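You operate a simulated robot arm through the tools that you are given. There is no shell and no other tool.

You run a simulated robot arm. Do the job below in one go: nothing can be reset, and whatever is moved stays where it is left.

Task
Zero the teal box's display, then put block 59 back on line.
Fine: on block 59 blue shut, black open; white knob under the teal lid till it shows 0.00, lid shut; then black shut, blue open.

Only the result counts: the job must be done as asked and must still hold three seconds after the hand-in. Knocking over, shifting, dropping, spilling or breaking anything else fails it. A push-on lid holds only when it is set on centred and level and pressed home; a screw cap is set on level and turned clockwise until tight.

Robot
A 7-joint arm with a two-finger parallel gripper, fixed in place. Base frame: the origin is on the floor under the middle of its stand, x ahead of it, y to its left, z up; the work surface is at about z = 950. Lengths are in mm, angles in rad, forces in N, time in s.
With the tool pointing down near the work surface it reaches from about 340 to 740 mm from the base axis. Its first joint turns from -2.496 to 2.496 rad. Payload 3 kg.
The tool frame sits at the grasp point between the pads (the TCP): z along the fingers, y along the line on which they close. The tips reach 30 mm beyond it. The gripper opens to 94 mm. The fingers are 28 mm wide and 10 mm thick; the gripper's body (50 by 96 mm) begins 55 mm behind the TCP.
Orientation is told as [roll, pitch, yaw] about the base's x, y, z axes, in that order, counted from this pose: with the fingers straight down and closing along the base's y, the tool's x points along the base's -x, its y along +y and its z along -z.

Tools
- The arm moves only by the tool move_arm. Its argument "rows" is a list that holds one entry, the list of rows, each a list of 7 numbers: the shift along the tool's x, y, z in units of 30 mm (1.0 is 30 mm), then the turn, a rotation vector about the tool's x, y, z in units of 5 degrees (1.0 is 5 degrees), then the finger opening in mm, from 0 to 94. In form: [[[dx, dy, dz, ax, ay, az, claw], ...]]. A call has 1 to 20 rows; each row shifts and turns the commanded pose from where the row before left it, along the tool's axes as they then stand. A call with a number of a shift or a turn outside -1 to 1 is refused whole. Each row takes 0.2 s and may step no farther than 50 mm and 0.15 rad from the row before; otherwise, or with a gripper value out of range, the whole call is refused. Where a pose cannot be reached the arm comes as near as it can. A force on the tool above 60 N (or 10 N above the force at the start of the call, whichever is more), or a blocked arm, ends the call early, and 0.2 s more pass. The fingers move at their own pace (about 45 mm/s each) and stop on an object; they squeeze with about 44 N. The grip force told is the motor's: it shows also when the fingers shut on nothing. Time passes only in rows, and 0.2 s behind the last, so rows that do not move let the fingers close. The reply holds the time, the measured pose of the TCP, the force on the tool along the base axes, the opening and the grip force, in the units named above and with some noise, with the torque about the TCP (base axes, N m) and any sound that the robot's microphone picked up.
- Cameras (640 x 400 px; columns grow to the right, rows downward): "scene" is fixed at [398.9, 498.5, 1936]; the picture's right is [-0.92, -0.39, 0.00], its down [-0.30, 0.71, -0.63] and it looks along [0.25, -0.58, -0.77] (base axes); focal length 324 px, centre (320, 200). "wrist" rides on the gripper at [76, 14, -102] in the tool frame; the picture's right is [-0.18, 0.98, 0.00], its down [-0.75, -0.14, -0.64] and it looks along [-0.63, -0.12, 0.77] (tool axes); focal length 243 px, centre (320, 200).
- camera(camera): a new picture of that camera. No time passes.
- slide_trunk(by): moves the trunk up (or, below 0, down) by that many mm; the arm rides with it, the base frame stays. It gives what a move gives, with no picture.
- point_at(camera, pixels): for up to 12 pixels [column, row] of the newest picture of that camera ("zoom" is the newest enlarged one), the place [x, y, z] in the base frame of the surface seen there, good to about 3 mm. No time passes.
- zoom(camera, box): a new picture of the part [left, top, right, bottom] of that camera's present view, enlarged. No time passes.
- hand_in(): hands the job in; it is judged then, once.

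Open the gripper and draw the arm clear of the work before you hand the job in, unless the task says otherwise.

The tools are called after "Request:" by a JSON object that holds its "method" and its "body". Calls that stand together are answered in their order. move_arm: Moves the arm, as the interface text tells. Its arguments: {"type":"object","properties":{"rows":{"type":"array","items":{"type":"array","items":{"type":"array","items":{"type":"number"}}}}},"required":["rows"]} The other tools are called the same way: slide_trunk (by) moves the trunk up or down; camera (camera) takes a picture; point_at (camera, pixels) gives the place of the surface under pixels of a picture; zoom (camera, box) takes an enlarged picture of a part of a camera's view; hand_in () hands the job in.

At the start:

```text
t: 0.0
tool_pos: [357.4, 168.6, 1611.7]
orientation: [-0.001, 0.001, 0.0]
ft_force: [0.6, 0.4, -0.3]
moment: [-0.01, 0.02, -0.01]
width: 94.1
grasp_force: 0.0
trunk travel left (down, up): [-325.0, 65.0]
```

scene: 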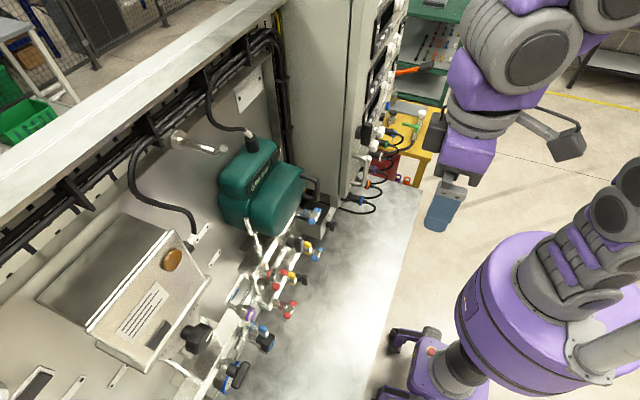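
wrist: 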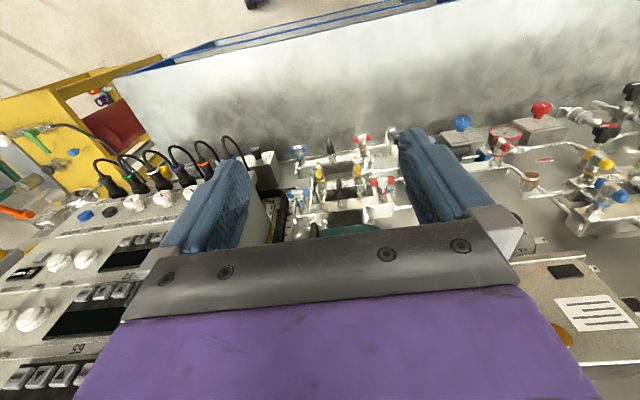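

The scene view shows the teal box around (260,190), with valve blocks at (290,270) and (240,340). I'll zoom in on these areas to understand them.

Request:
{"method": "zoom", "body": {"camera": "scene", "box": [200, 120, 360, 220]}}

Request:
{"method": "zoom", "body": {"camera": "scene", "box": [220, 200, 348, 280]}}

Request:
{"method": "zoom", "body": {"camera": "scene", "box": [180, 270, 340, 400]}}

Request:
{"method": "zoom", "body": {"camera": "wrist", "box": [260, 100, 640, 280]}}

```text
4.00 times, centred on (280, 170) of scene
```

zoom: 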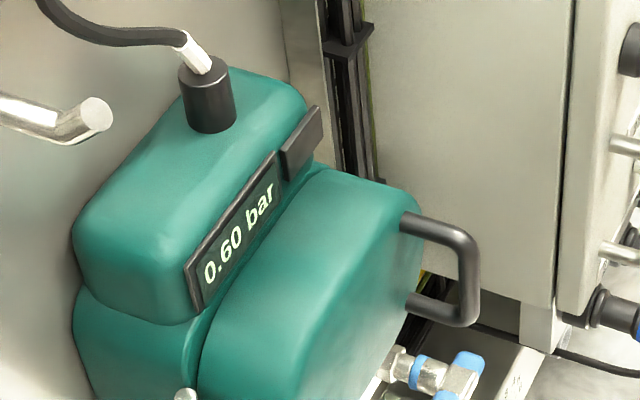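

```text
5.00 times, centred on (284, 240) of scene
```

zoom: 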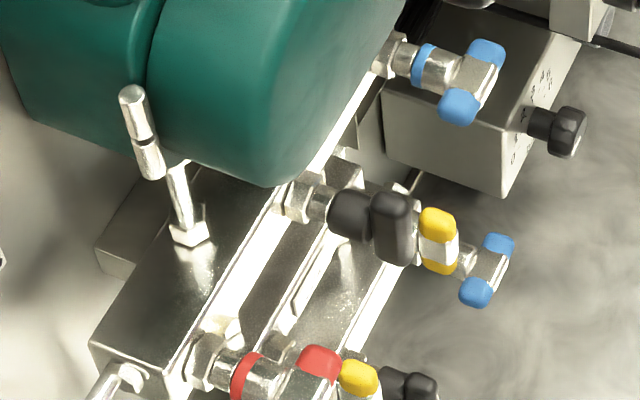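

```text
3.08 times, centred on (260, 335) of scene
```

zoom: 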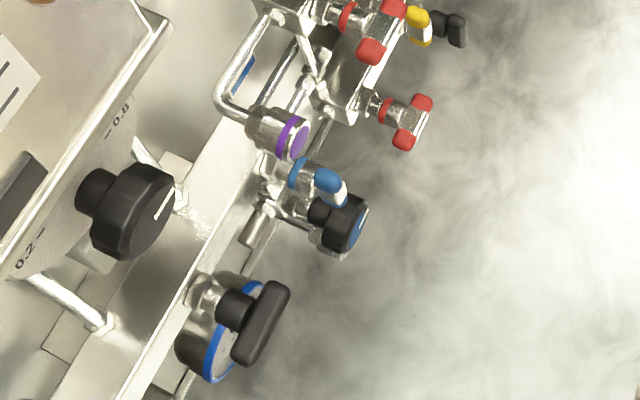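

```text
1.68 times, centred on (450, 190) of wrist
```

zoom: 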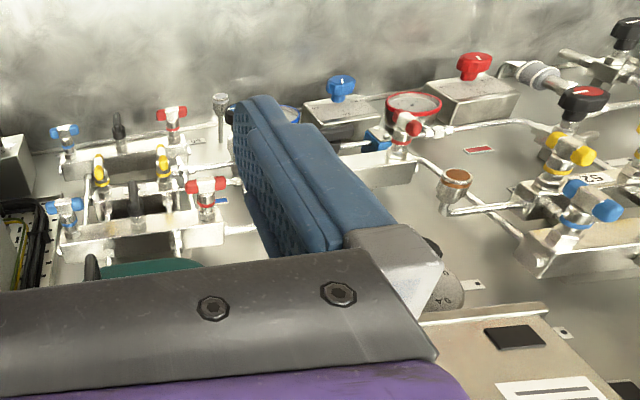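

I'll get the 3D places of key surfaces: the teal box, the display, the handle, the blocks, and the table.

Request:
{"method": "point_at", "body": {"camera": "scene", "pixels": [[245, 175], [262, 180], [285, 205], [310, 185], [316, 213], [240, 225], [340, 290], [250, 240], [180, 140], [110, 215], [350, 330], [300, 100]]}}

Request:
{"method": "zoom", "body": {"camera": "scene", "box": [240, 220, 336, 280]}}

Request:
{"method": "zoom", "body": {"camera": "scene", "box": [220, 255, 316, 325]}}

Request:
{"method": "zoom", "body": {"camera": "wrist", "box": [270, 120, 400, 240]}}

Request:
{"method": "zoom", "body": {"camera": "wrist", "box": [440, 70, 640, 260]}}

```text
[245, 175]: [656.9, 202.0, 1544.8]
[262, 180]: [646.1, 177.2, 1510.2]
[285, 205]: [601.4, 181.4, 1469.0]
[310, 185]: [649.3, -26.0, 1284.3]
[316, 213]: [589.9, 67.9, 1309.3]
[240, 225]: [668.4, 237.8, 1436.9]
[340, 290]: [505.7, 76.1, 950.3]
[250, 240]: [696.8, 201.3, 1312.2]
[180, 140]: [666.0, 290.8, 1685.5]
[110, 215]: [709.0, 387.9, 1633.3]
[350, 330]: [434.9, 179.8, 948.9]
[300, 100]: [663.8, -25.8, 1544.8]
```

```text
6.67 times, centred on (288, 250) of scene
```

zoom: 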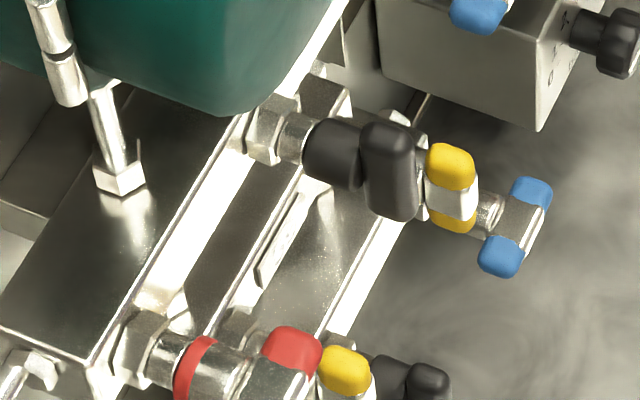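

```text
5.71 times, centred on (268, 290) of scene
```

zoom: 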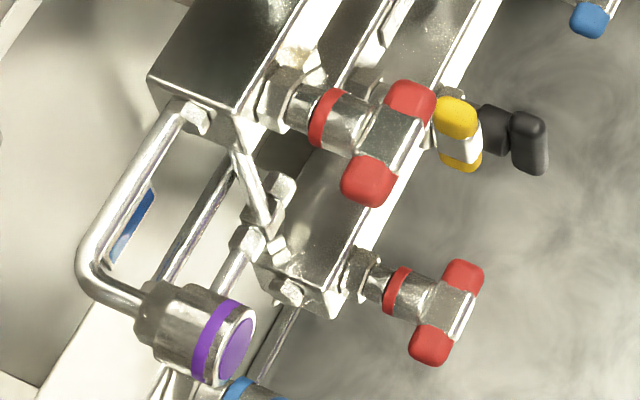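

```text
3.33 times, centred on (335, 180) of wrist
```

zoom: 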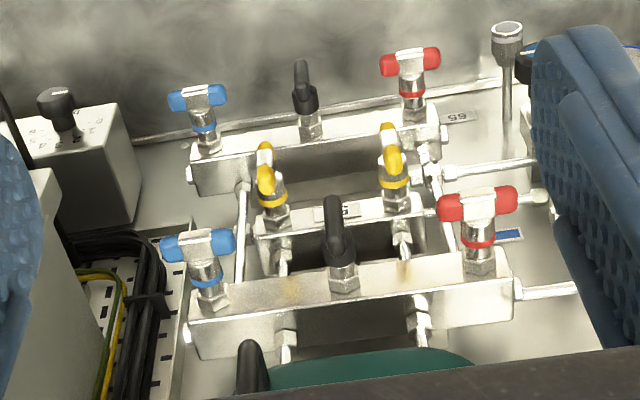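

```text
2.11 times, centred on (540, 165) of wrist
```

zoom: 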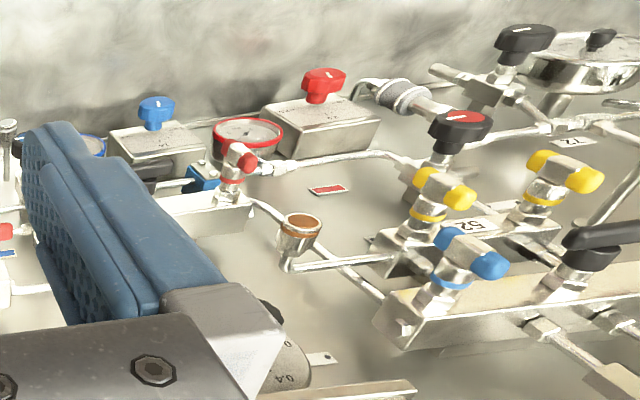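

The panel stands at x≈700 facing the robot, with the teal box display at about (262,180). I'll locate the valves and handle with point_at on the scene picture.

Request:
{"method": "point_at", "body": {"camera": "scene", "pixels": [[317, 211], [311, 220], [297, 243], [301, 246], [308, 245], [309, 254], [320, 249], [315, 258], [293, 208], [304, 176], [318, 186], [313, 200]]}}

Request:
{"method": "point_at", "body": {"camera": "scene", "pixels": [[289, 272], [282, 285], [297, 275], [309, 278], [298, 303], [292, 313], [267, 230], [270, 235], [257, 220], [333, 226], [326, 226], [235, 272]]}}

Request:
{"method": "zoom", "body": {"camera": "scene", "box": [240, 140, 336, 200]}}

```text
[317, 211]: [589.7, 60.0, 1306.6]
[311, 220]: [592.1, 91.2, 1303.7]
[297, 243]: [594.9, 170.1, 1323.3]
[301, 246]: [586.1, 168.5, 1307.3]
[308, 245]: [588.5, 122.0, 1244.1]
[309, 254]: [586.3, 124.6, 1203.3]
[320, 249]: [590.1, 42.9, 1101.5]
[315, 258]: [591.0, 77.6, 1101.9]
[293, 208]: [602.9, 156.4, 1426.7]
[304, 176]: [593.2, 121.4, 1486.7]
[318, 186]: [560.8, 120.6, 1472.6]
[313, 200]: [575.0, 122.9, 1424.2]
```

```text
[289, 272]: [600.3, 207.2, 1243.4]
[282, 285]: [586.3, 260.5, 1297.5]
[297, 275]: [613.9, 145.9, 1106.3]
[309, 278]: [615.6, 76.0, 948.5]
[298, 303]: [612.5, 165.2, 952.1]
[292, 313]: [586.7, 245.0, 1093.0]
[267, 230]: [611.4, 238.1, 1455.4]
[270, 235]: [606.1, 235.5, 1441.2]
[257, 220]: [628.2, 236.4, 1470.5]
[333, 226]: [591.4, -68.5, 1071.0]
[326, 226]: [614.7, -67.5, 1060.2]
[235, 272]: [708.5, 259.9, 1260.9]
```

```text
6.67 times, centred on (288, 170) of scene
```

zoom: 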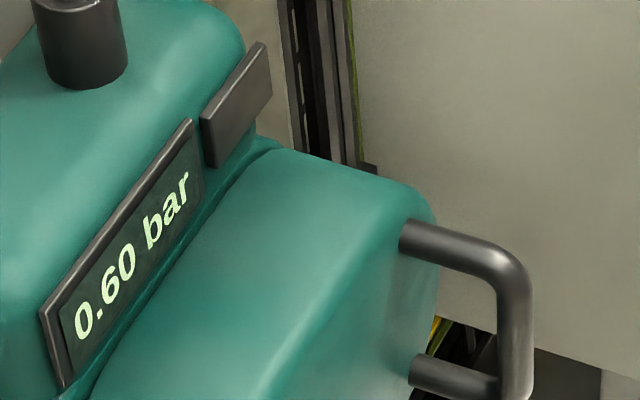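

The labels near the blocks need reading; the wrist view is upside down, so I zoom on the plates at about (345,180) and (388,150).

Request:
{"method": "zoom", "body": {"camera": "wrist", "box": [310, 160, 360, 190]}}

Request:
{"method": "zoom", "body": {"camera": "wrist", "box": [350, 130, 400, 160]}}

Request:
{"method": "zoom", "body": {"camera": "wrist", "box": [60, 300, 160, 400]}}

Request:
{"method": "zoom", "body": {"camera": "wrist", "box": [0, 120, 290, 300]}}

```text
12.80 times, centred on (335, 175) of wrist
```

zoom: 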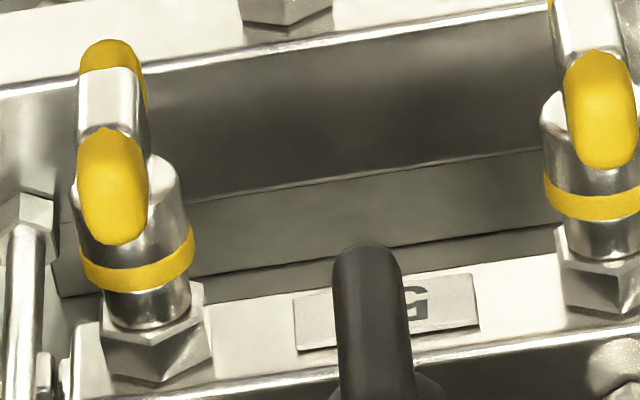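

```text
12.80 times, centred on (375, 145) of wrist
```

zoom: 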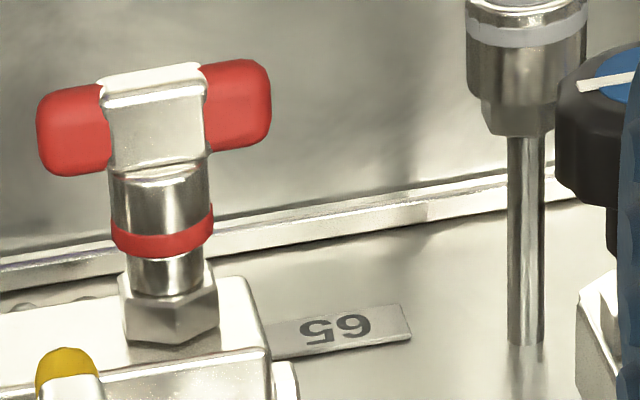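

```text
4.00 times, centred on (110, 350) of wrist
```

zoom: 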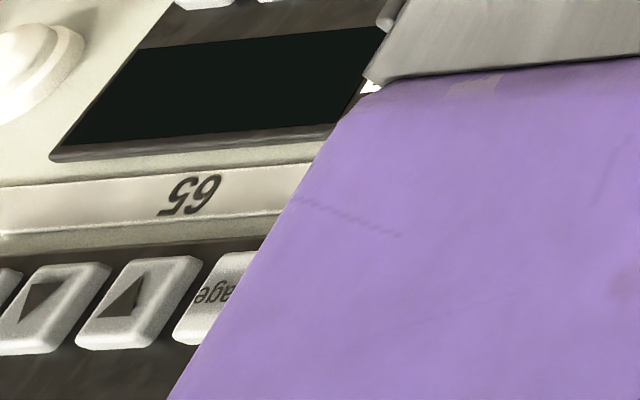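

```text
2.21 times, centred on (145, 210) of wrist
```

zoom: 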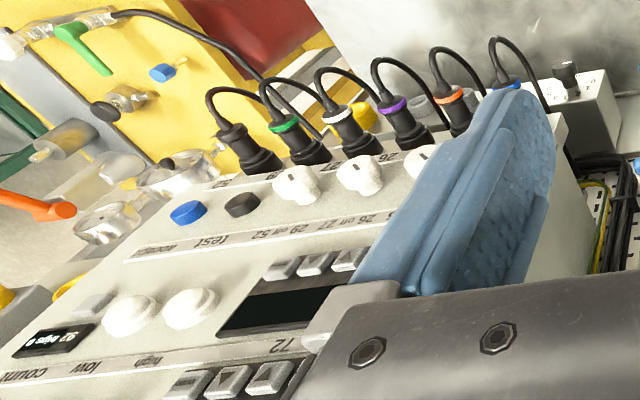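

The label by the lower block reads upside down, so I need an upright view. I'll pitch the tool so the fingers point at the panel (+x), then roll it so that the camera is on top.

Request:
{"method": "move_arm", "body": {"rows": [[[0, 0, 0, 0, -1, 0, 94], [0, 0, 0, 0, -1, 0, 94], [0, 0, 0, 0, -1, 0, 94], [0, 0, 0, 0, -1, 0, 94], [0, 0, 0, 0, -1, 0, 94], [0, 0, 0, 0, -1, 0, 94], [0, 0, 0, 0, -1, 0, 94], [0, 0, 0, 0, -1, 0, 94], [0, 0, 0, 0, -1, 0, 94]]]}}

Request:
{"method": "camera", "body": {"camera": "scene"}}

```text
t: 2.0
tool_pos: [348.0, 182.5, 1610.0]
orientation: [0.179, -0.71, -0.06]
ft_force: [0.3, -0.7, -0.8]
moment: [-0.01, 0.0, -0.02]
width: 93.9
grasp_force: 0.0
trunk travel left (down, up): [-325.0, 65.0]
```

```text
taken
```

scene: 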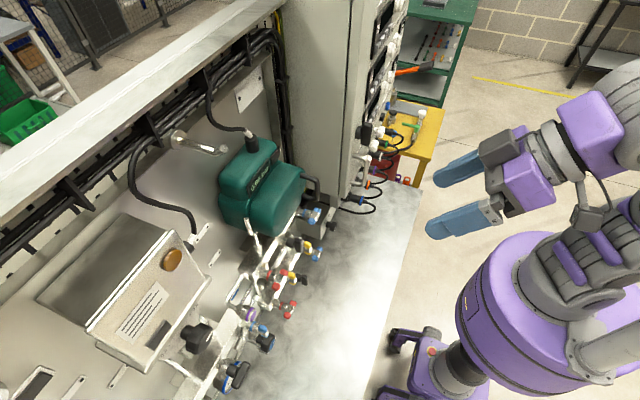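

The arm lags a bit (roll 0.179, y shifted 14 mm). I'll hold still for a row to see whether it settles, then continue.

Request:
{"method": "move_arm", "body": {"rows": [[[0, 0, 0, 0, 0, 0, 94], [0, 0, 0, 0, 0, 0, 94], [0, 0, 0, 0, 0, 0, 94]]]}}

```text
t: 2.8
tool_pos: [345.8, 183.9, 1610.0]
orientation: [0.179, -0.711, -0.053]
ft_force: [0.0, 0.3, 0.4]
moment: [0.02, -0.01, -0.03]
width: 94.0
grasp_force: 0.1
trunk travel left (down, up): [-325.0, 65.0]
```

The pose isn't exactly reachable this close to the base, so I move forward (+x) by about 85 mm while levelling the pitch further.

Request:
{"method": "move_arm", "body": {"rows": [[[-0.7, 0, 0.7, 0, 0, 0, 94], [-0.7, 0, 0.7, 0, 0, 0, 94], [-0.7, 0, 0.7, 0, 0, 0, 94], [0, 0, 0, 0, 0, 0, 94]]]}}

```text
t: 3.8
tool_pos: [440.6, 173.5, 1616.4]
orientation: [0.115, -0.764, -0.057]
ft_force: [0.7, 0.5, -0.2]
moment: [0.02, -0.02, -0.01]
width: 94.1
grasp_force: 0.1
trunk travel left (down, up): [-325.0, 65.0]
```

Closer to the commanded pose now. I continue levelling the fingers to horizontal.

Request:
{"method": "move_arm", "body": {"rows": [[[0, 0, 0, 0, -1, 0, 94], [0, 0, 0, 0, -1, 0, 94], [0, 0, 0, 0, -1, 0, 94], [0, 0, 0, 0, -1, 0, 94], [0, 0, 0, 0, -1, 0, 94], [0, 0, 0, 0, -1, 0, 94], [0, 0, 0, 0, -1, 0, 94], [0, 0, 0, 0, -1, 0, 94], [0, 0, 0, 0, -1, 0, 94], [0, 0, 0, 0, 0, 0, 94]]]}}

Request:
{"method": "camera", "body": {"camera": "scene"}}

Request:
{"method": "camera", "body": {"camera": "wrist"}}

```text
t: 4.8
tool_pos: [436.1, 196.4, 1591.2]
orientation: [0.439, -0.929, -0.289]
ft_force: [-0.2, 0.7, 0.5]
moment: [0.0, 0.03, 0.0]
width: 94.0
grasp_force: 0.0
trunk travel left (down, up): [-325.0, 65.0]
stopped in row 5: the arm was blocked; the commanded pose is now the measured one
```

```text
taken
```

scene: 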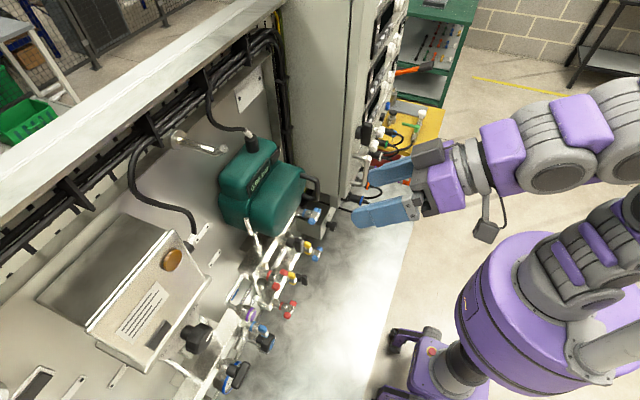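

```text
taken
```

wrist: 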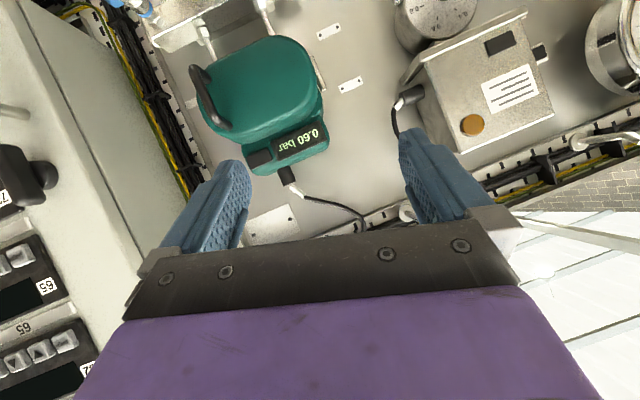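

The arm was blocked at a pitch of about -0.93; the wrist seems to be near its limit because the shoulder is high. The scene shows free space below the hand, so I lower the trunk by 200 mm to put the shoulder at a better height.

Request:
{"method": "slide_trunk", "body": {"by": -200}}

Request:
{"method": "camera", "body": {"camera": "scene"}}

```text
t: 7.0
tool_pos: [435.9, 195.8, 1391.8]
orientation: [0.44, -0.928, -0.29]
ft_force: [0.0, 0.4, 0.5]
moment: [-0.02, -0.01, -0.02]
width: 94.0
grasp_force: 0.0
trunk travel left (down, up): [-125.0, 265.0]
```

```text
taken
```

scene: 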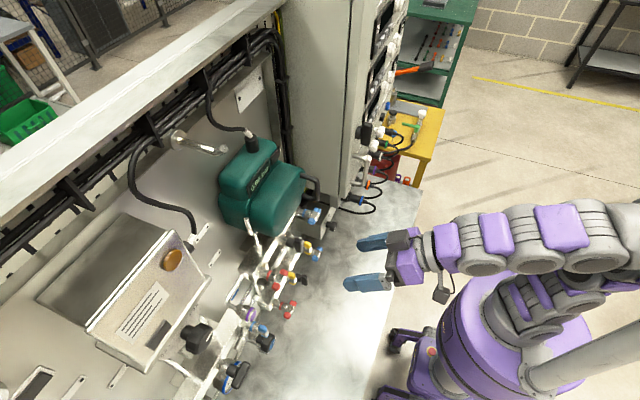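

Now the shoulder is lower. I raise the TCP by 120 mm in the base frame, then rotate to fingers horizontal.

Request:
{"method": "move_arm", "body": {"rows": [[[-0.8, 0.255, -0.542, 0, 0, 0, 94], [-0.8, 0.255, -0.542, 0, 0, 0, 94], [-0.8, 0.255, -0.542, 0, 0, 0, 94], [-0.8, 0.255, -0.542, 0, 0, 0, 94], [0, 0, 0, 0.207, -0.861, -0.329, 94], [0, 0, 0, 0.207, -0.861, -0.329, 94], [0, 0, 0, 0.207, -0.861, -0.329, 94], [0, 0, 0, 0.207, -0.861, -0.329, 94], [0, 0, 0, 0.207, -0.861, -0.329, 94], [0, 0, 0, 0.207, -0.861, -0.329, 94], [0, 0, 0, 0.207, -0.861, -0.329, 94], [0, 0, 0, 0.207, -0.861, -0.329, 94], [0, 0, 0, 0, 0, 0, 94]]]}}

Request:
{"method": "camera", "body": {"camera": "scene"}}

Request:
{"method": "camera", "body": {"camera": "wrist"}}

```text
t: 8.9
tool_pos: [432.2, 205.1, 1512.8]
orientation: [0.844, -1.039, -0.63]
ft_force: [0.0, 0.1, -0.3]
moment: [-0.02, -0.02, 0.03]
width: 93.9
grasp_force: 0.0
trunk travel left (down, up): [-125.0, 265.0]
stopped in row 9: the arm was blocked; the commanded pose is now the measured one
```

```text
taken
```

scene: 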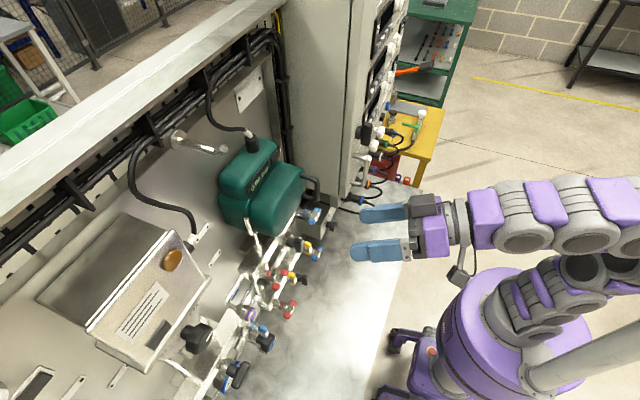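

```text
taken
```

wrist: 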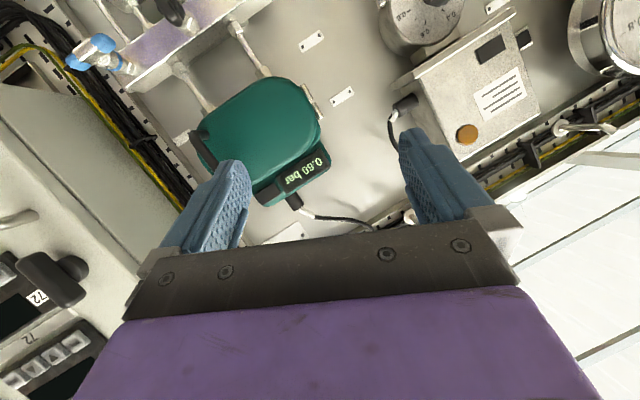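

The wrist drifted by a positive roll about the pointing axis, which suggests that way is free. I try spinning +50° about the tool's z.

Request:
{"method": "move_arm", "body": {"rows": [[[0, 0, 0, 0, 0, 1, 94], [0, 0, 0, 0, 0, 1, 94], [0, 0, 0, 0, 0, 1, 94], [0, 0, 0, 0, 0, 1, 94], [0, 0, 0, 0, 0, 1, 94], [0, 0, 0, 0, 0, 1, 94], [0, 0, 0, 0, 0, 1, 94], [0, 0, 0, 0, 0, 1, 94], [0, 0, 0, 0, 0, 1, 94], [0, 0, 0, 0, 0, 1, 94], [0, 0, 0, 0, 0, 0, 94]]]}}

Request:
{"method": "camera", "body": {"camera": "scene"}}

Request:
{"method": "camera", "body": {"camera": "wrist"}}

```text
t: 11.3
tool_pos: [426.1, 210.9, 1520.3]
orientation: [1.229, -0.139, -1.129]
ft_force: [-0.8, 0.5, -0.4]
moment: [0.01, -0.04, 0.0]
width: 93.8
grasp_force: 0.0
trunk travel left (down, up): [-125.0, 265.0]
```

```text
taken
```

scene: 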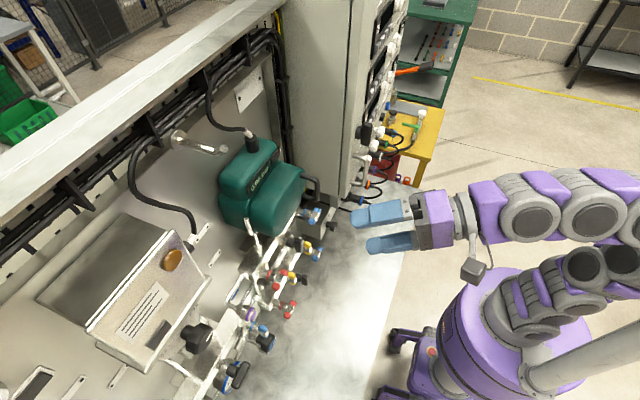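

```text
taken
```

wrist: 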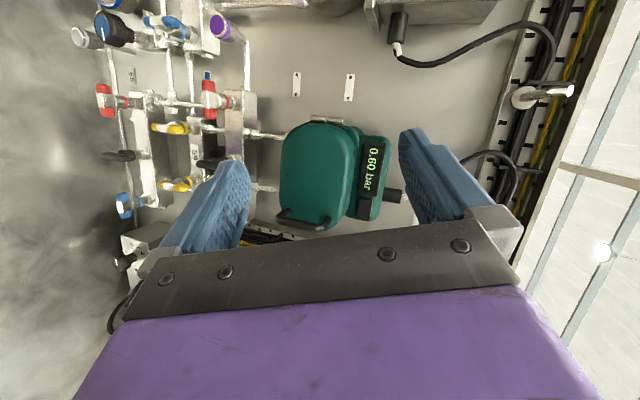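

The spin works (the wrist view now shows the panel on its side, display at (370,170)). I keep spinning positive toward camera-on-top.

Request:
{"method": "move_arm", "body": {"rows": [[[0, 0, 0, 0, 0, 1, 94], [0, 0, 0, 0, 0, 1, 94], [0, 0, 0, 0, 0, 1, 94], [0, 0, 0, 0, 0, 1, 94], [0, 0, 0, 0, 0, 1, 94], [0, 0, 0, 0, 0, 1, 94], [0, 0, 0, 0, 0, 1, 94], [0, 0, 0, 0, 0, 1, 94], [0, 0, 0, 0, 0, 1, 94], [0, 0, 0, 0, 0, 1, 94], [0, 0, 0, 0, 0, 1, 94], [0, 0, 0, 0, 0, 1, 94], [0, 0, 0, 0, 0, 1, 94], [0, 0, 0, 0, 0, 1, 94], [0, 0, 0, 0, 0, 1, 94], [0, 0, 0, 0, 0, 0, 94]]]}}

Request:
{"method": "camera", "body": {"camera": "scene"}}

Request:
{"method": "camera", "body": {"camera": "wrist"}}

```text
t: 13.2
tool_pos: [419.8, 214.8, 1535.6]
orientation: [1.172, 0.664, -1.339]
ft_force: [0.9, -0.1, -0.3]
moment: [-0.01, 0.0, 0.0]
width: 94.0
grasp_force: 0.1
trunk travel left (down, up): [-125.0, 265.0]
stopped in row 9: the arm was blocked; the commanded pose is now the measured one
```

```text
taken
```

scene: 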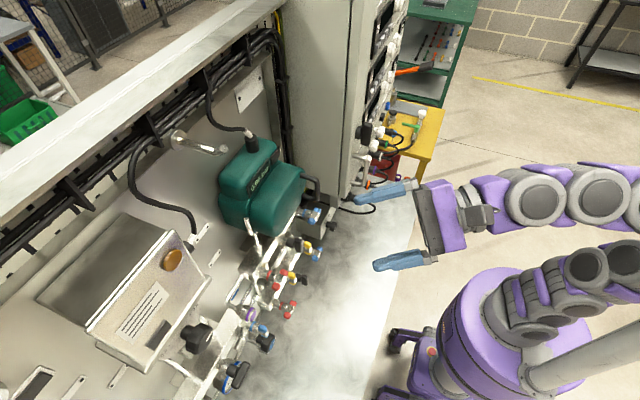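

```text
taken
```

wrist: 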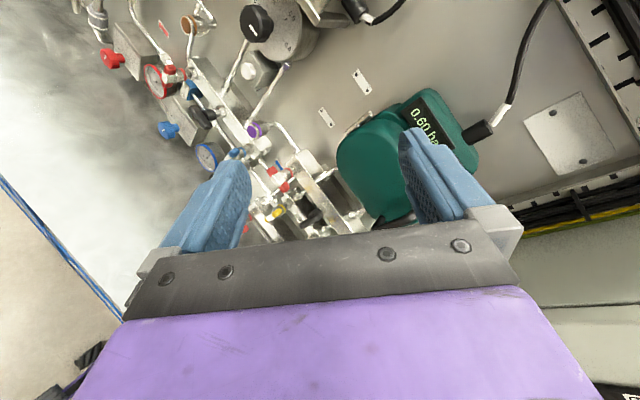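

The spin stopped at about +135° with the pointing axis tilted; being too close to the base limits the wrist. I move to about (485,170,1500) and rotate toward fingers straight ahead with the camera on top.

Request:
{"method": "move_arm", "body": {"rows": [[[-0.754, 0.317, 0.504, 0, 0, 0, 94], [-0.754, 0.317, 0.504, 0, 0, 0, 94], [-0.754, 0.317, 0.504, 0, 0, 0, 94], [0, 0, 0, -0.517, 0.068, 0.81, 94], [0, 0, 0, -0.517, 0.068, 0.81, 94], [0, 0, 0, -0.517, 0.068, 0.81, 94], [0, 0, 0, -0.517, 0.068, 0.81, 94], [0, 0, 0, 0, 0, 0, 94]]]}}

Request:
{"method": "camera", "body": {"camera": "wrist"}}

Request:
{"method": "camera", "body": {"camera": "scene"}}

```text
t: 15.0
tool_pos: [485.6, 168.2, 1499.8]
orientation: [1.28, 0.935, -1.445]
ft_force: [-0.1, 0.7, 0.2]
moment: [0.0, -0.03, -0.02]
width: 94.0
grasp_force: 0.1
trunk travel left (down, up): [-125.0, 265.0]
```

```text
taken
```

wrist: 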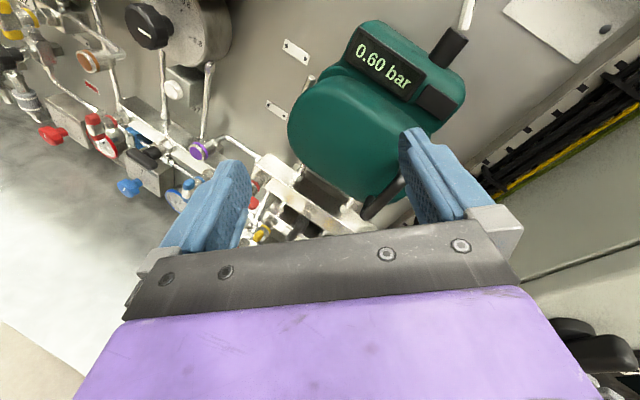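

```text
taken
```

scene: 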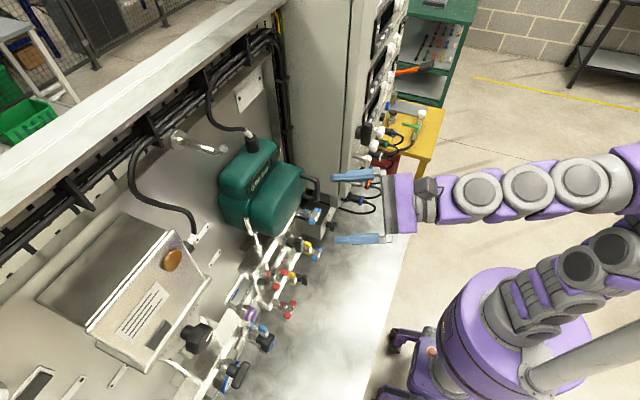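

It tracks well now at (485.6,168.2,1499.8). I continue the remaining rotation.

Request:
{"method": "move_arm", "body": {"rows": [[[0, 0, 0, -0.517, 0.068, 0.81, 94], [0, 0, 0, -0.517, 0.068, 0.81, 94], [0, 0, 0, -0.517, 0.068, 0.81, 94], [0, 0, 0, -0.517, 0.068, 0.81, 94], [0, 0, 0, -0.517, 0.068, 0.81, 94], [0, 0, 0, -0.517, 0.068, 0.81, 94], [0, 0, 0, -0.517, 0.068, 0.81, 94], [0, 0, 0, -0.517, 0.068, 0.81, 94], [0, 0, 0, -0.517, 0.068, 0.81, 94], [0, 0, 0, 0, 0, 0, 94]]]}}

Request:
{"method": "camera", "body": {"camera": "wrist"}}

Request:
{"method": "camera", "body": {"camera": "scene"}}

```text
t: 17.2
tool_pos: [485.9, 169.1, 1500.2]
orientation: [2.81, 1.57, -0.337]
ft_force: [0.9, 0.3, -0.4]
moment: [-0.03, -0.01, 0.02]
width: 93.8
grasp_force: 0.1
trunk travel left (down, up): [-125.0, 265.0]
```

```text
taken
```

wrist: 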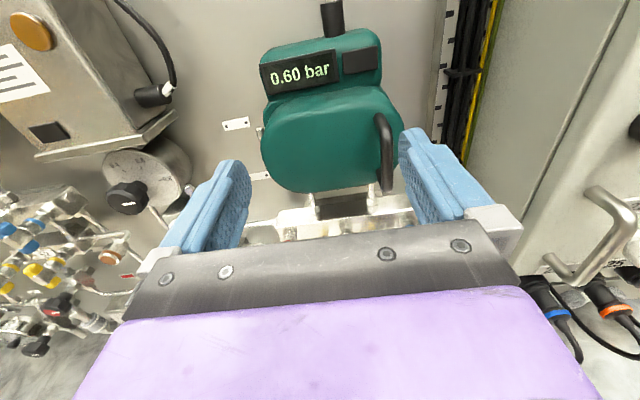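

```text
taken
```

scene: 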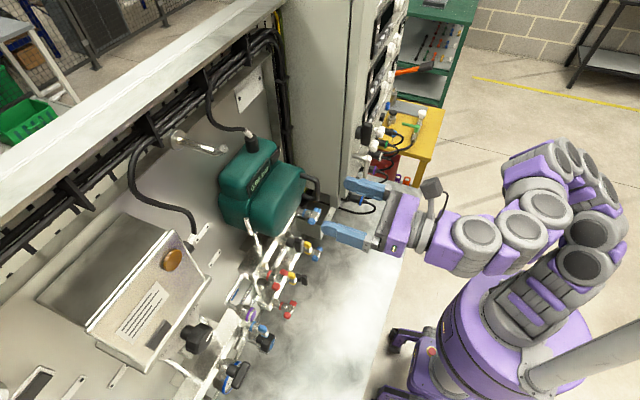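

Excellent: fingers ahead, upright camera, display "0.60 bar" at (300,73), handle at (385,150). I lower the TCP by 150 mm to view the upper valve block and labels.

Request:
{"method": "move_arm", "body": {"rows": [[[-1, 0, 0, 0, 0, 0, 94], [-1, 0, 0, 0, 0, 0, 94], [-1, 0, 0, 0, 0, 0, 94], [-1, 0, 0, 0, 0, 0, 94], [-1, 0, 0, 0, 0, 0, 94], [0, 0, 0, 0, 0, 0, 94]]]}}

Request:
{"method": "camera", "body": {"camera": "wrist"}}

```text
t: 18.8
tool_pos: [498.8, 176.1, 1331.8]
orientation: [-0.815, 1.408, 2.327]
ft_force: [0.3, 0.3, -1.0]
moment: [0.02, -0.04, -0.03]
width: 93.8
grasp_force: 0.0
out of reach, approached as far as the arm can: row 4, 5
trunk travel left (down, up): [-125.0, 265.0]
stopped in row 6: the arm was blocked; the commanded pose is now the measured one
```

```text
taken
```

wrist: 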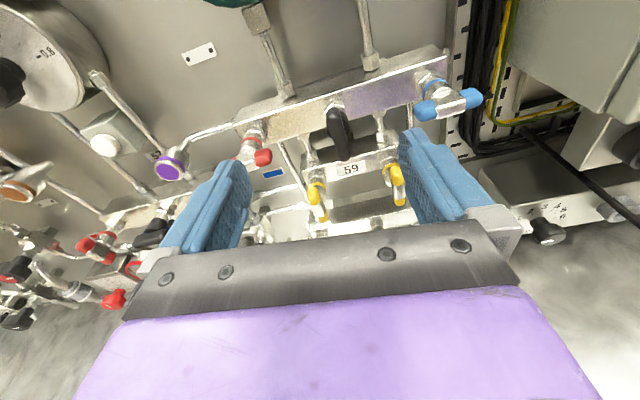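

The middle label reads "59" at (350,170). I zoom to see the block's layout.

Request:
{"method": "zoom", "body": {"camera": "wrist", "box": [230, 60, 490, 240]}}

Request:
{"method": "zoom", "body": {"camera": "wrist", "box": [320, 140, 400, 190]}}

```text
2.22 times, centred on (360, 150) of wrist
```

zoom: 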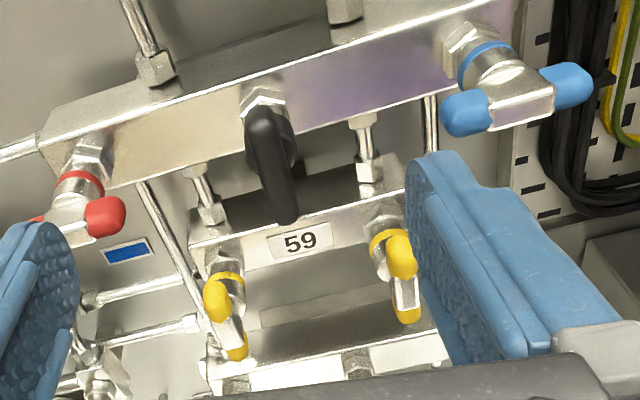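

```text
8.00 times, centred on (360, 165) of wrist
```

zoom: 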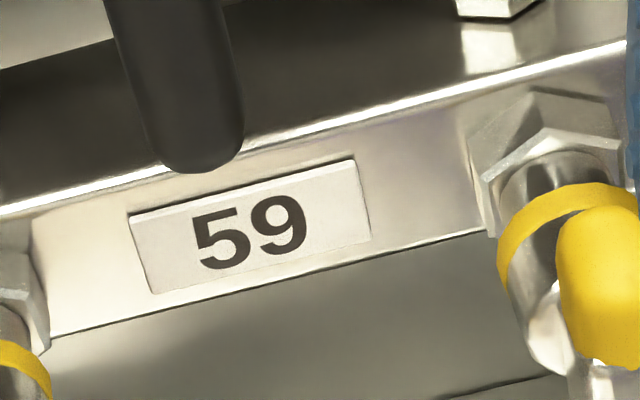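

The "59" plate sits on the middle bar (yellow valves). I lower the trunk by 125 mm to see the plate by the lower bar upright and to confirm which bar belongs to which number.

Request:
{"method": "slide_trunk", "body": {"by": -125}}

Request:
{"method": "camera", "body": {"camera": "wrist"}}

Request:
{"method": "camera", "body": {"camera": "scene"}}

```text
t: 20.4
tool_pos: [499.9, 178.0, 1207.0]
orientation: [-0.81, 1.412, 2.328]
ft_force: [-0.6, 0.4, 0.3]
moment: [-0.02, 0.0, 0.01]
width: 93.9
grasp_force: 0.1
trunk travel left (down, up): [0.0, 390.0]
```

```text
taken
```

wrist: 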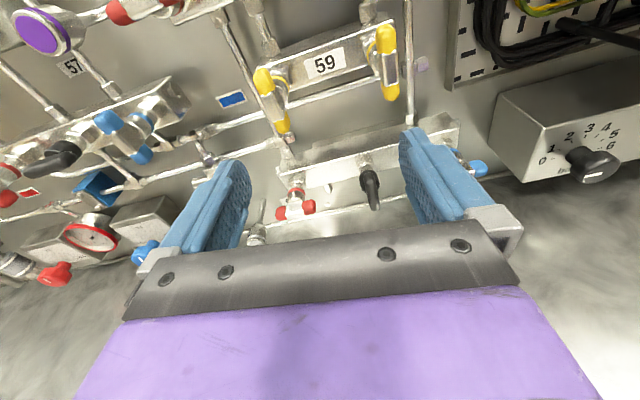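

```text
taken
```

scene: 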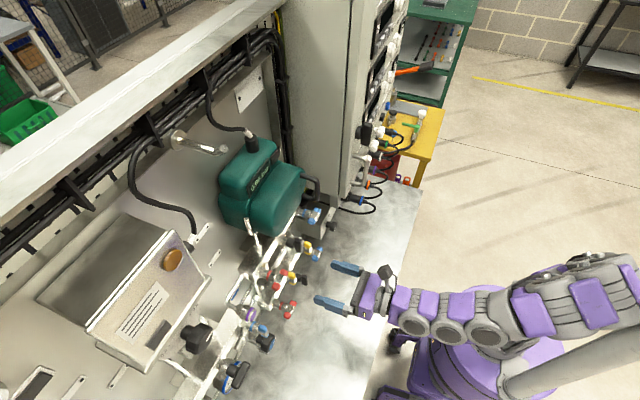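

Request:
{"method": "zoom", "body": {"camera": "wrist", "box": [190, 0, 480, 230]}}

Request:
{"method": "zoom", "body": {"camera": "wrist", "box": [180, 140, 330, 240]}}

Request:
{"method": "zoom", "body": {"camera": "wrist", "box": [0, 0, 240, 170]}}

```text
1.74 times, centred on (335, 115) of wrist
```

zoom: 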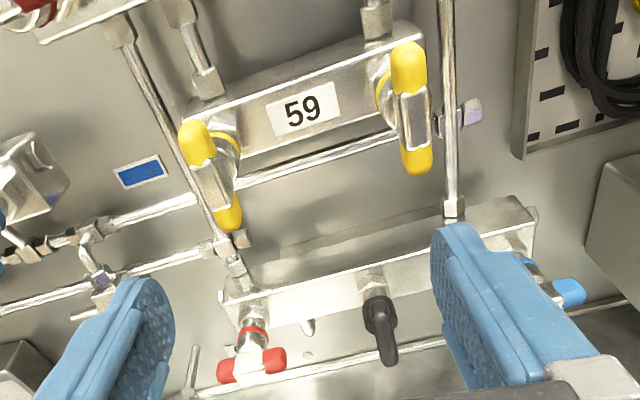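

```text
4.00 times, centred on (255, 190) of wrist
```

zoom: 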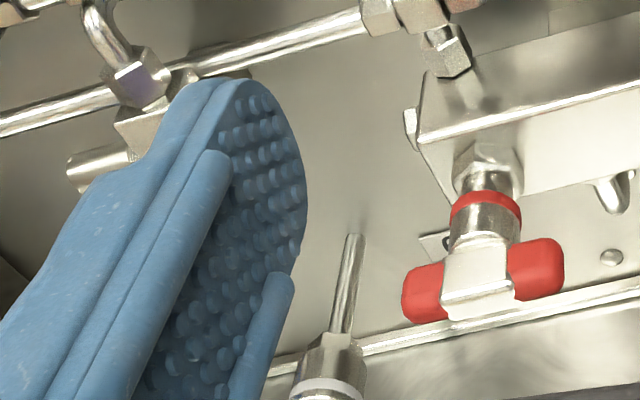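

```text
2.35 times, centred on (120, 85) of wrist
```

zoom: 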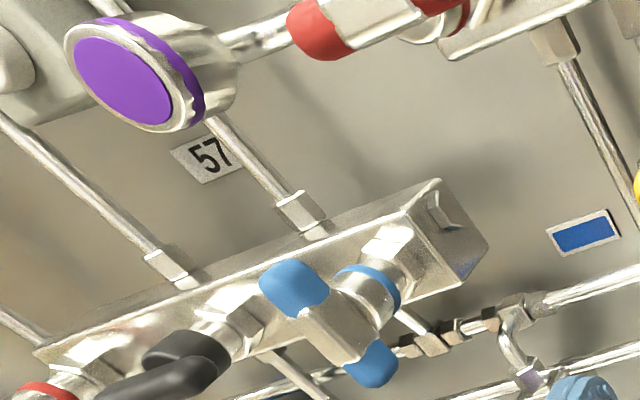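

Block 57 is a separate one at left; the lower bar's plate is hidden behind its red handle/finger. I check the depth of items at left before shifting the hand to +y to read it.

Request:
{"method": "point_at", "body": {"camera": "wrist", "pixels": [[40, 30], [120, 120], [50, 160], [90, 230], [55, 272], [145, 250], [255, 235], [370, 200], [310, 207], [280, 205], [580, 165], [325, 63]]}}

```text
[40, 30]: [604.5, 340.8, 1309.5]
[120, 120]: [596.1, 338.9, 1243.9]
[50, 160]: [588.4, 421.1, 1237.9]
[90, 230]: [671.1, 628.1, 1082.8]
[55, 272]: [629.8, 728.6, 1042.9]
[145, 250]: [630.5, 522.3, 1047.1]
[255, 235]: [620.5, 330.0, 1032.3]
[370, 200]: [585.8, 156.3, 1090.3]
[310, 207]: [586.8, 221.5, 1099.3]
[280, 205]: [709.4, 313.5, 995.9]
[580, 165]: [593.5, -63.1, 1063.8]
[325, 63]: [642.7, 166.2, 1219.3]
```

Everything on the panel is at x ≥ 585, so shifting at x≈500 is safe. I level the orientation and shift +110 mm in y.

Request:
{"method": "move_arm", "body": {"rows": [[[0, 0, 0, 0, 0.62, -0.66, 94], [0, 0, 0, 0, 0.62, -0.66, 94], [0, -1, 0, 0, 0, 0, 94], [0, -1, 0, 0, 0, 0, 94], [0, -1, 0, 0, 0, 0, 94], [0, -1, 0, 0, 0, 0, 94], [0, 0, 0, 0, 0, 0, 94]]]}}

Request:
{"method": "camera", "body": {"camera": "wrist"}}

```text
t: 22.0
tool_pos: [511.4, 305.2, 1218.2]
orientation: [2.71, 1.565, -0.433]
ft_force: [-0.2, -0.2, -0.2]
moment: [-0.03, 0.04, 0.05]
width: 94.1
grasp_force: 0.1
out of reach, approached as far as the arm can: row 1, 2
trunk travel left (down, up): [0.0, 390.0]
```

```text
taken
```

wrist: 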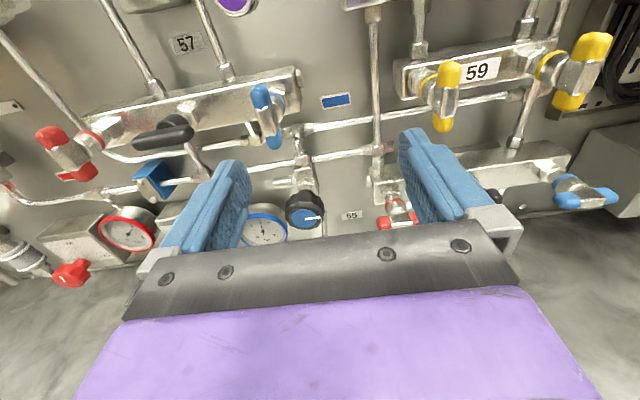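

Request:
{"method": "zoom", "body": {"camera": "wrist", "box": [320, 200, 380, 230]}}

Request:
{"method": "zoom", "body": {"camera": "wrist", "box": [340, 0, 640, 230]}}

Request:
{"method": "zoom", "body": {"camera": "wrist", "box": [0, 0, 340, 230]}}

```text
10.67 times, centred on (350, 215) of wrist
```

zoom: 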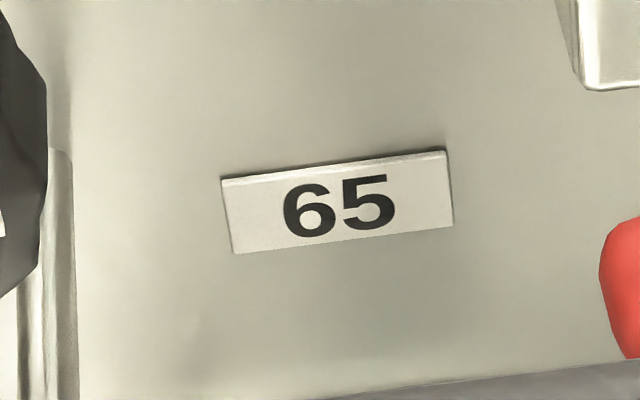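

```text
1.74 times, centred on (490, 115) of wrist
```

zoom: 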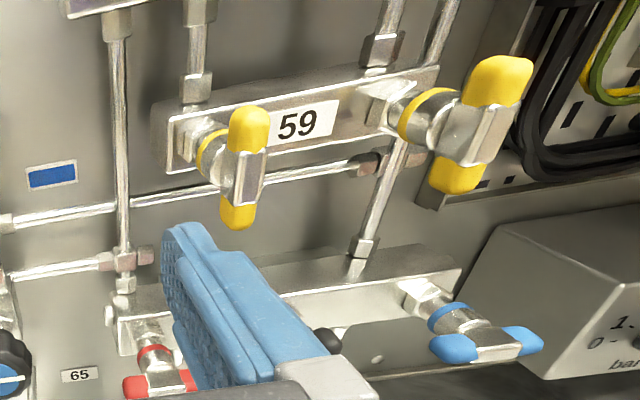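

```text
1.74 times, centred on (170, 115) of wrist
```

zoom: 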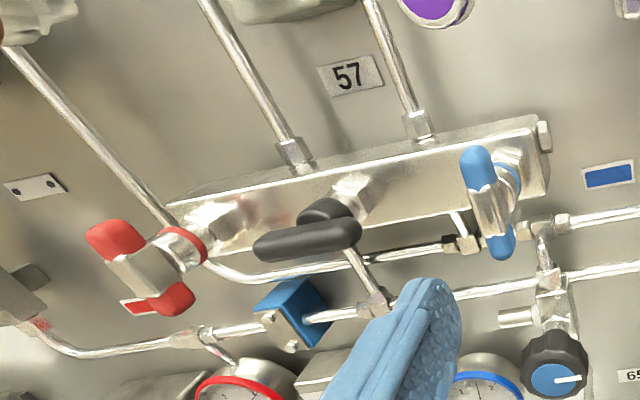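

The lower bar is block 65 (plate at (350,215)), and 57 is at left with its blue vertical/black horizontal (isolated setting). So block 59 is the bar feeding the teal box: red/black/blue at z≈1305 with the yellow vents. I move in front of its blue handle for a close look.

Request:
{"method": "move_arm", "body": {"rows": [[[0.471, 0.929, 0, 0, 0, 0, 94], [0.471, 0.929, 0, 0, 0, 0, 94], [0.471, 0.929, 0, 0, 0, 0, 94], [0.471, 0.929, 0, 0, 0, 0, 94], [0.471, 0.929, 0, 0, 0, 0, 94], [0.471, 0.929, 0, 0, 0, 0, 94], [0.471, 0.929, 0, 0, 0, 0, 94], [0.471, 0.929, 0, 0, 0, 0, 94], [0, 0, 0, 0, 0, 0, 94]]]}}

Request:
{"method": "camera", "body": {"camera": "wrist"}}

Request:
{"method": "camera", "body": {"camera": "scene"}}

```text
t: 24.0
tool_pos: [508.9, 82.4, 1331.9]
orientation: [2.713, 1.568, -0.426]
ft_force: [0.2, -0.1, -0.6]
moment: [-0.01, -0.01, -0.01]
width: 94.1
grasp_force: 0.0
trunk travel left (down, up): [0.0, 390.0]
```

```text
taken
```

wrist: 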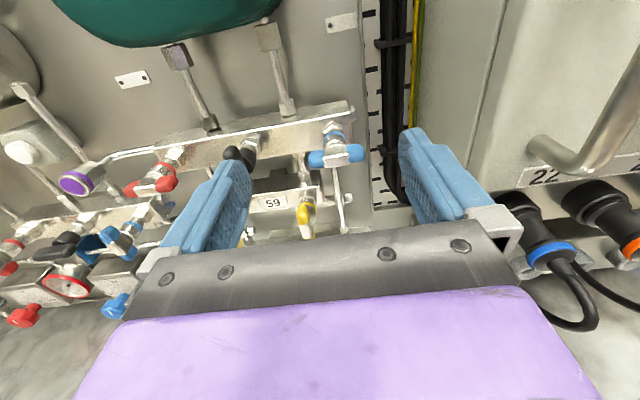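

```text
taken
```

scene: 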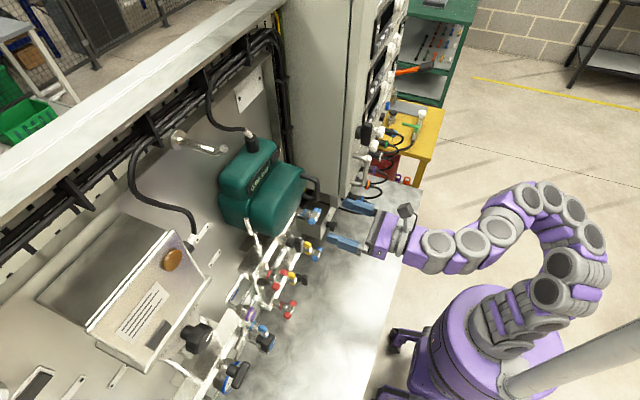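

The blue T-handle is at (335,155), horizontal. I get precise points on it, its collar, the black paddle, and the cabinet's nearby parts.

Request:
{"method": "zoom", "body": {"camera": "wrist", "box": [220, 90, 420, 215]}}

Request:
{"method": "point_at", "body": {"camera": "wrist", "pixels": [[313, 158], [356, 153], [334, 155], [335, 150], [333, 137], [350, 105], [560, 150], [545, 220], [500, 190], [480, 130], [620, 215], [545, 175]]}}

```text
3.20 times, centred on (320, 152) of wrist
```

zoom: 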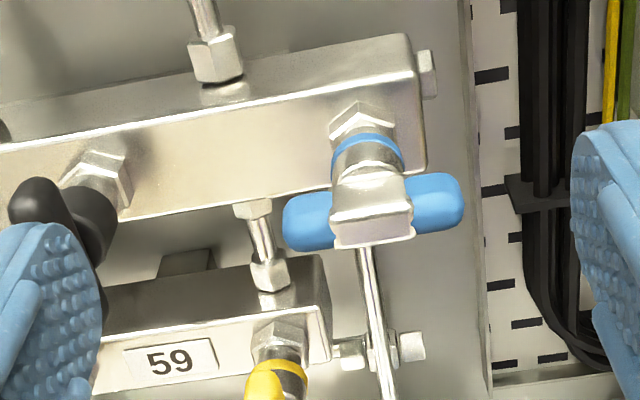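

```text
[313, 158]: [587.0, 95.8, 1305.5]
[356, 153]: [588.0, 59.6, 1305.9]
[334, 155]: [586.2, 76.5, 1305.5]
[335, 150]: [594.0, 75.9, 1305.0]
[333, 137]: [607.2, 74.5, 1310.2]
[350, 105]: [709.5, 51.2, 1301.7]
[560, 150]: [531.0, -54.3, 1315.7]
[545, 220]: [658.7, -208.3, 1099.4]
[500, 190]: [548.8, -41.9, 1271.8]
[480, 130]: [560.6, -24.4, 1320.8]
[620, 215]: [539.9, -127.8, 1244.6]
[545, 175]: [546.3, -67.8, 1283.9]
```

The T-bar spans y≈52–99 (centre ≈75.7), front at x≈586, z≈1303. I spin the tool −90° about its z (camera to the +y side) so the fingers will straddle the bar vertically.

Request:
{"method": "move_arm", "body": {"rows": [[[0, 0, 0, 0, 0, -1, 60], [0, 0, 0, 0, 0, -1, 60], [0, 0, 0, 0, 0, -1, 60], [0, 0, 0, 0, 0, -1, 60], [0, 0, 0, 0, 0, -1, 60], [0, 0, 0, 0, 0, -1, 60], [0, 0, 0, 0, 0, -1, 60], [0, 0, 0, 0, 0, -1, 60], [0, 0, 0, 0, 0, -1, 60], [0, 0, 0, 0, 0, -1, 60], [0, 0, 0, 0, 0, -1, 60], [0, 0, 0, 0, 0, -1, 60], [0, 0, 0, 0, 0, -1, 60], [0, 0, 0, 0, 0, -1, 60], [0, 0, 0, 0, 0, -1, 60], [0, 0, 0, 0, 0, -1, 60], [0, 0, 0, 0, 0, -1, 60], [0, 0, 0, 0, 0, -1, 60], [0, 0, 0, 0, 0, 0, 60]]]}}

Request:
{"method": "camera", "body": {"camera": "wrist"}}

Request:
{"method": "camera", "body": {"camera": "scene"}}

```text
t: 28.0
tool_pos: [509.9, 85.1, 1330.5]
orientation: [1.574, -0.005, -1.574]
ft_force: [0.3, -0.2, -0.5]
moment: [0.02, 0.02, 0.01]
width: 59.9
grasp_force: 0.2
trunk travel left (down, up): [0.0, 390.0]
```

```text
taken
```

wrist: 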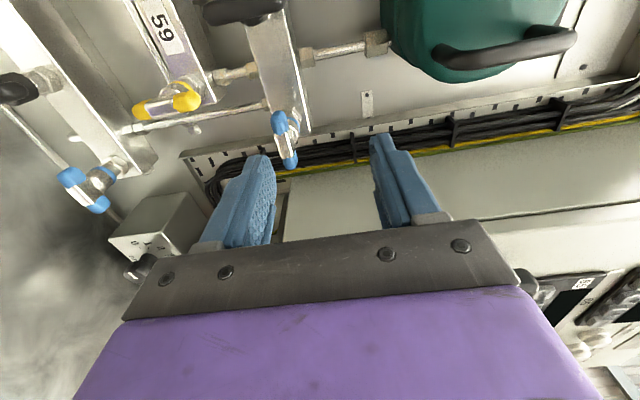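

```text
taken
```

scene: 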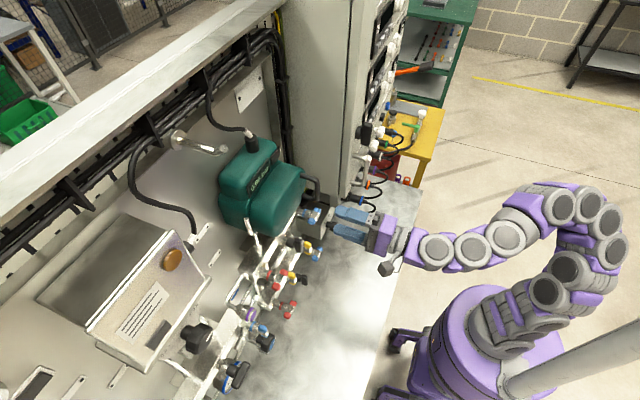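

The pose is exact (roll 90). I measure the handle's points from this side to fix its centre height.

Request:
{"method": "zoom", "body": {"camera": "wrist", "box": [240, 90, 340, 190]}}

Request:
{"method": "point_at", "body": {"camera": "wrist", "pixels": [[278, 120], [273, 122], [283, 120], [285, 140], [290, 160], [285, 160], [295, 160], [296, 135], [300, 128], [283, 128]]}}

```text
4.00 times, centred on (290, 140) of wrist
```

zoom: 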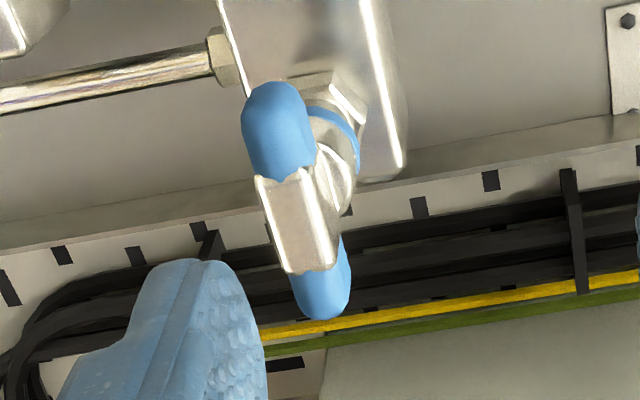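

```text
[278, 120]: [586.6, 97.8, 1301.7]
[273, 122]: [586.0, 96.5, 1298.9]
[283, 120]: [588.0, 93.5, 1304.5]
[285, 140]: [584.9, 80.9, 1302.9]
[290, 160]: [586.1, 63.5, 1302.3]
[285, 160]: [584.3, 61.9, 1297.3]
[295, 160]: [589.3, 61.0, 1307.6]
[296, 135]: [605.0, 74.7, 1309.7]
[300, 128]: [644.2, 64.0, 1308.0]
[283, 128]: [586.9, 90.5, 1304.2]
```

Bar centre is at about (593, 76, 1302). I align with it and advance to TCP x≈571 so that the tips just straddle the T-bar (ending at x≈601).

Request:
{"method": "move_arm", "body": {"rows": [[[-0.3, -0.95, 0, 0, 0, 0, 50], [0, 0, 0, 0, 0, 0, 50], [0, 0, 0.68, 0, 0, 0, 50], [0, 0, 0.68, 0, 0, 0, 50], [0, 0, 0.68, 0, 0, 0, 50], [0, 0, 0, 0, 0, 0, 50]]]}}

Request:
{"method": "camera", "body": {"camera": "wrist"}}

```text
t: 29.4
tool_pos: [571.3, 76.7, 1304.8]
orientation: [1.574, -0.001, -1.57]
ft_force: [0.4, -0.6, 0.3]
moment: [0.01, 0.01, 0.01]
width: 50.2
grasp_force: 0.0
trunk travel left (down, up): [0.0, 390.0]
```

```text
taken
```

wrist: 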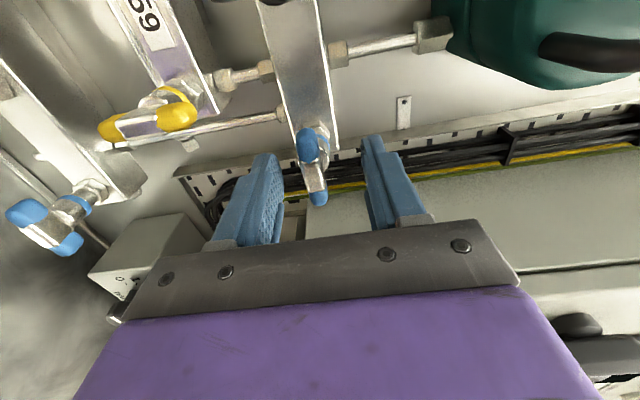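

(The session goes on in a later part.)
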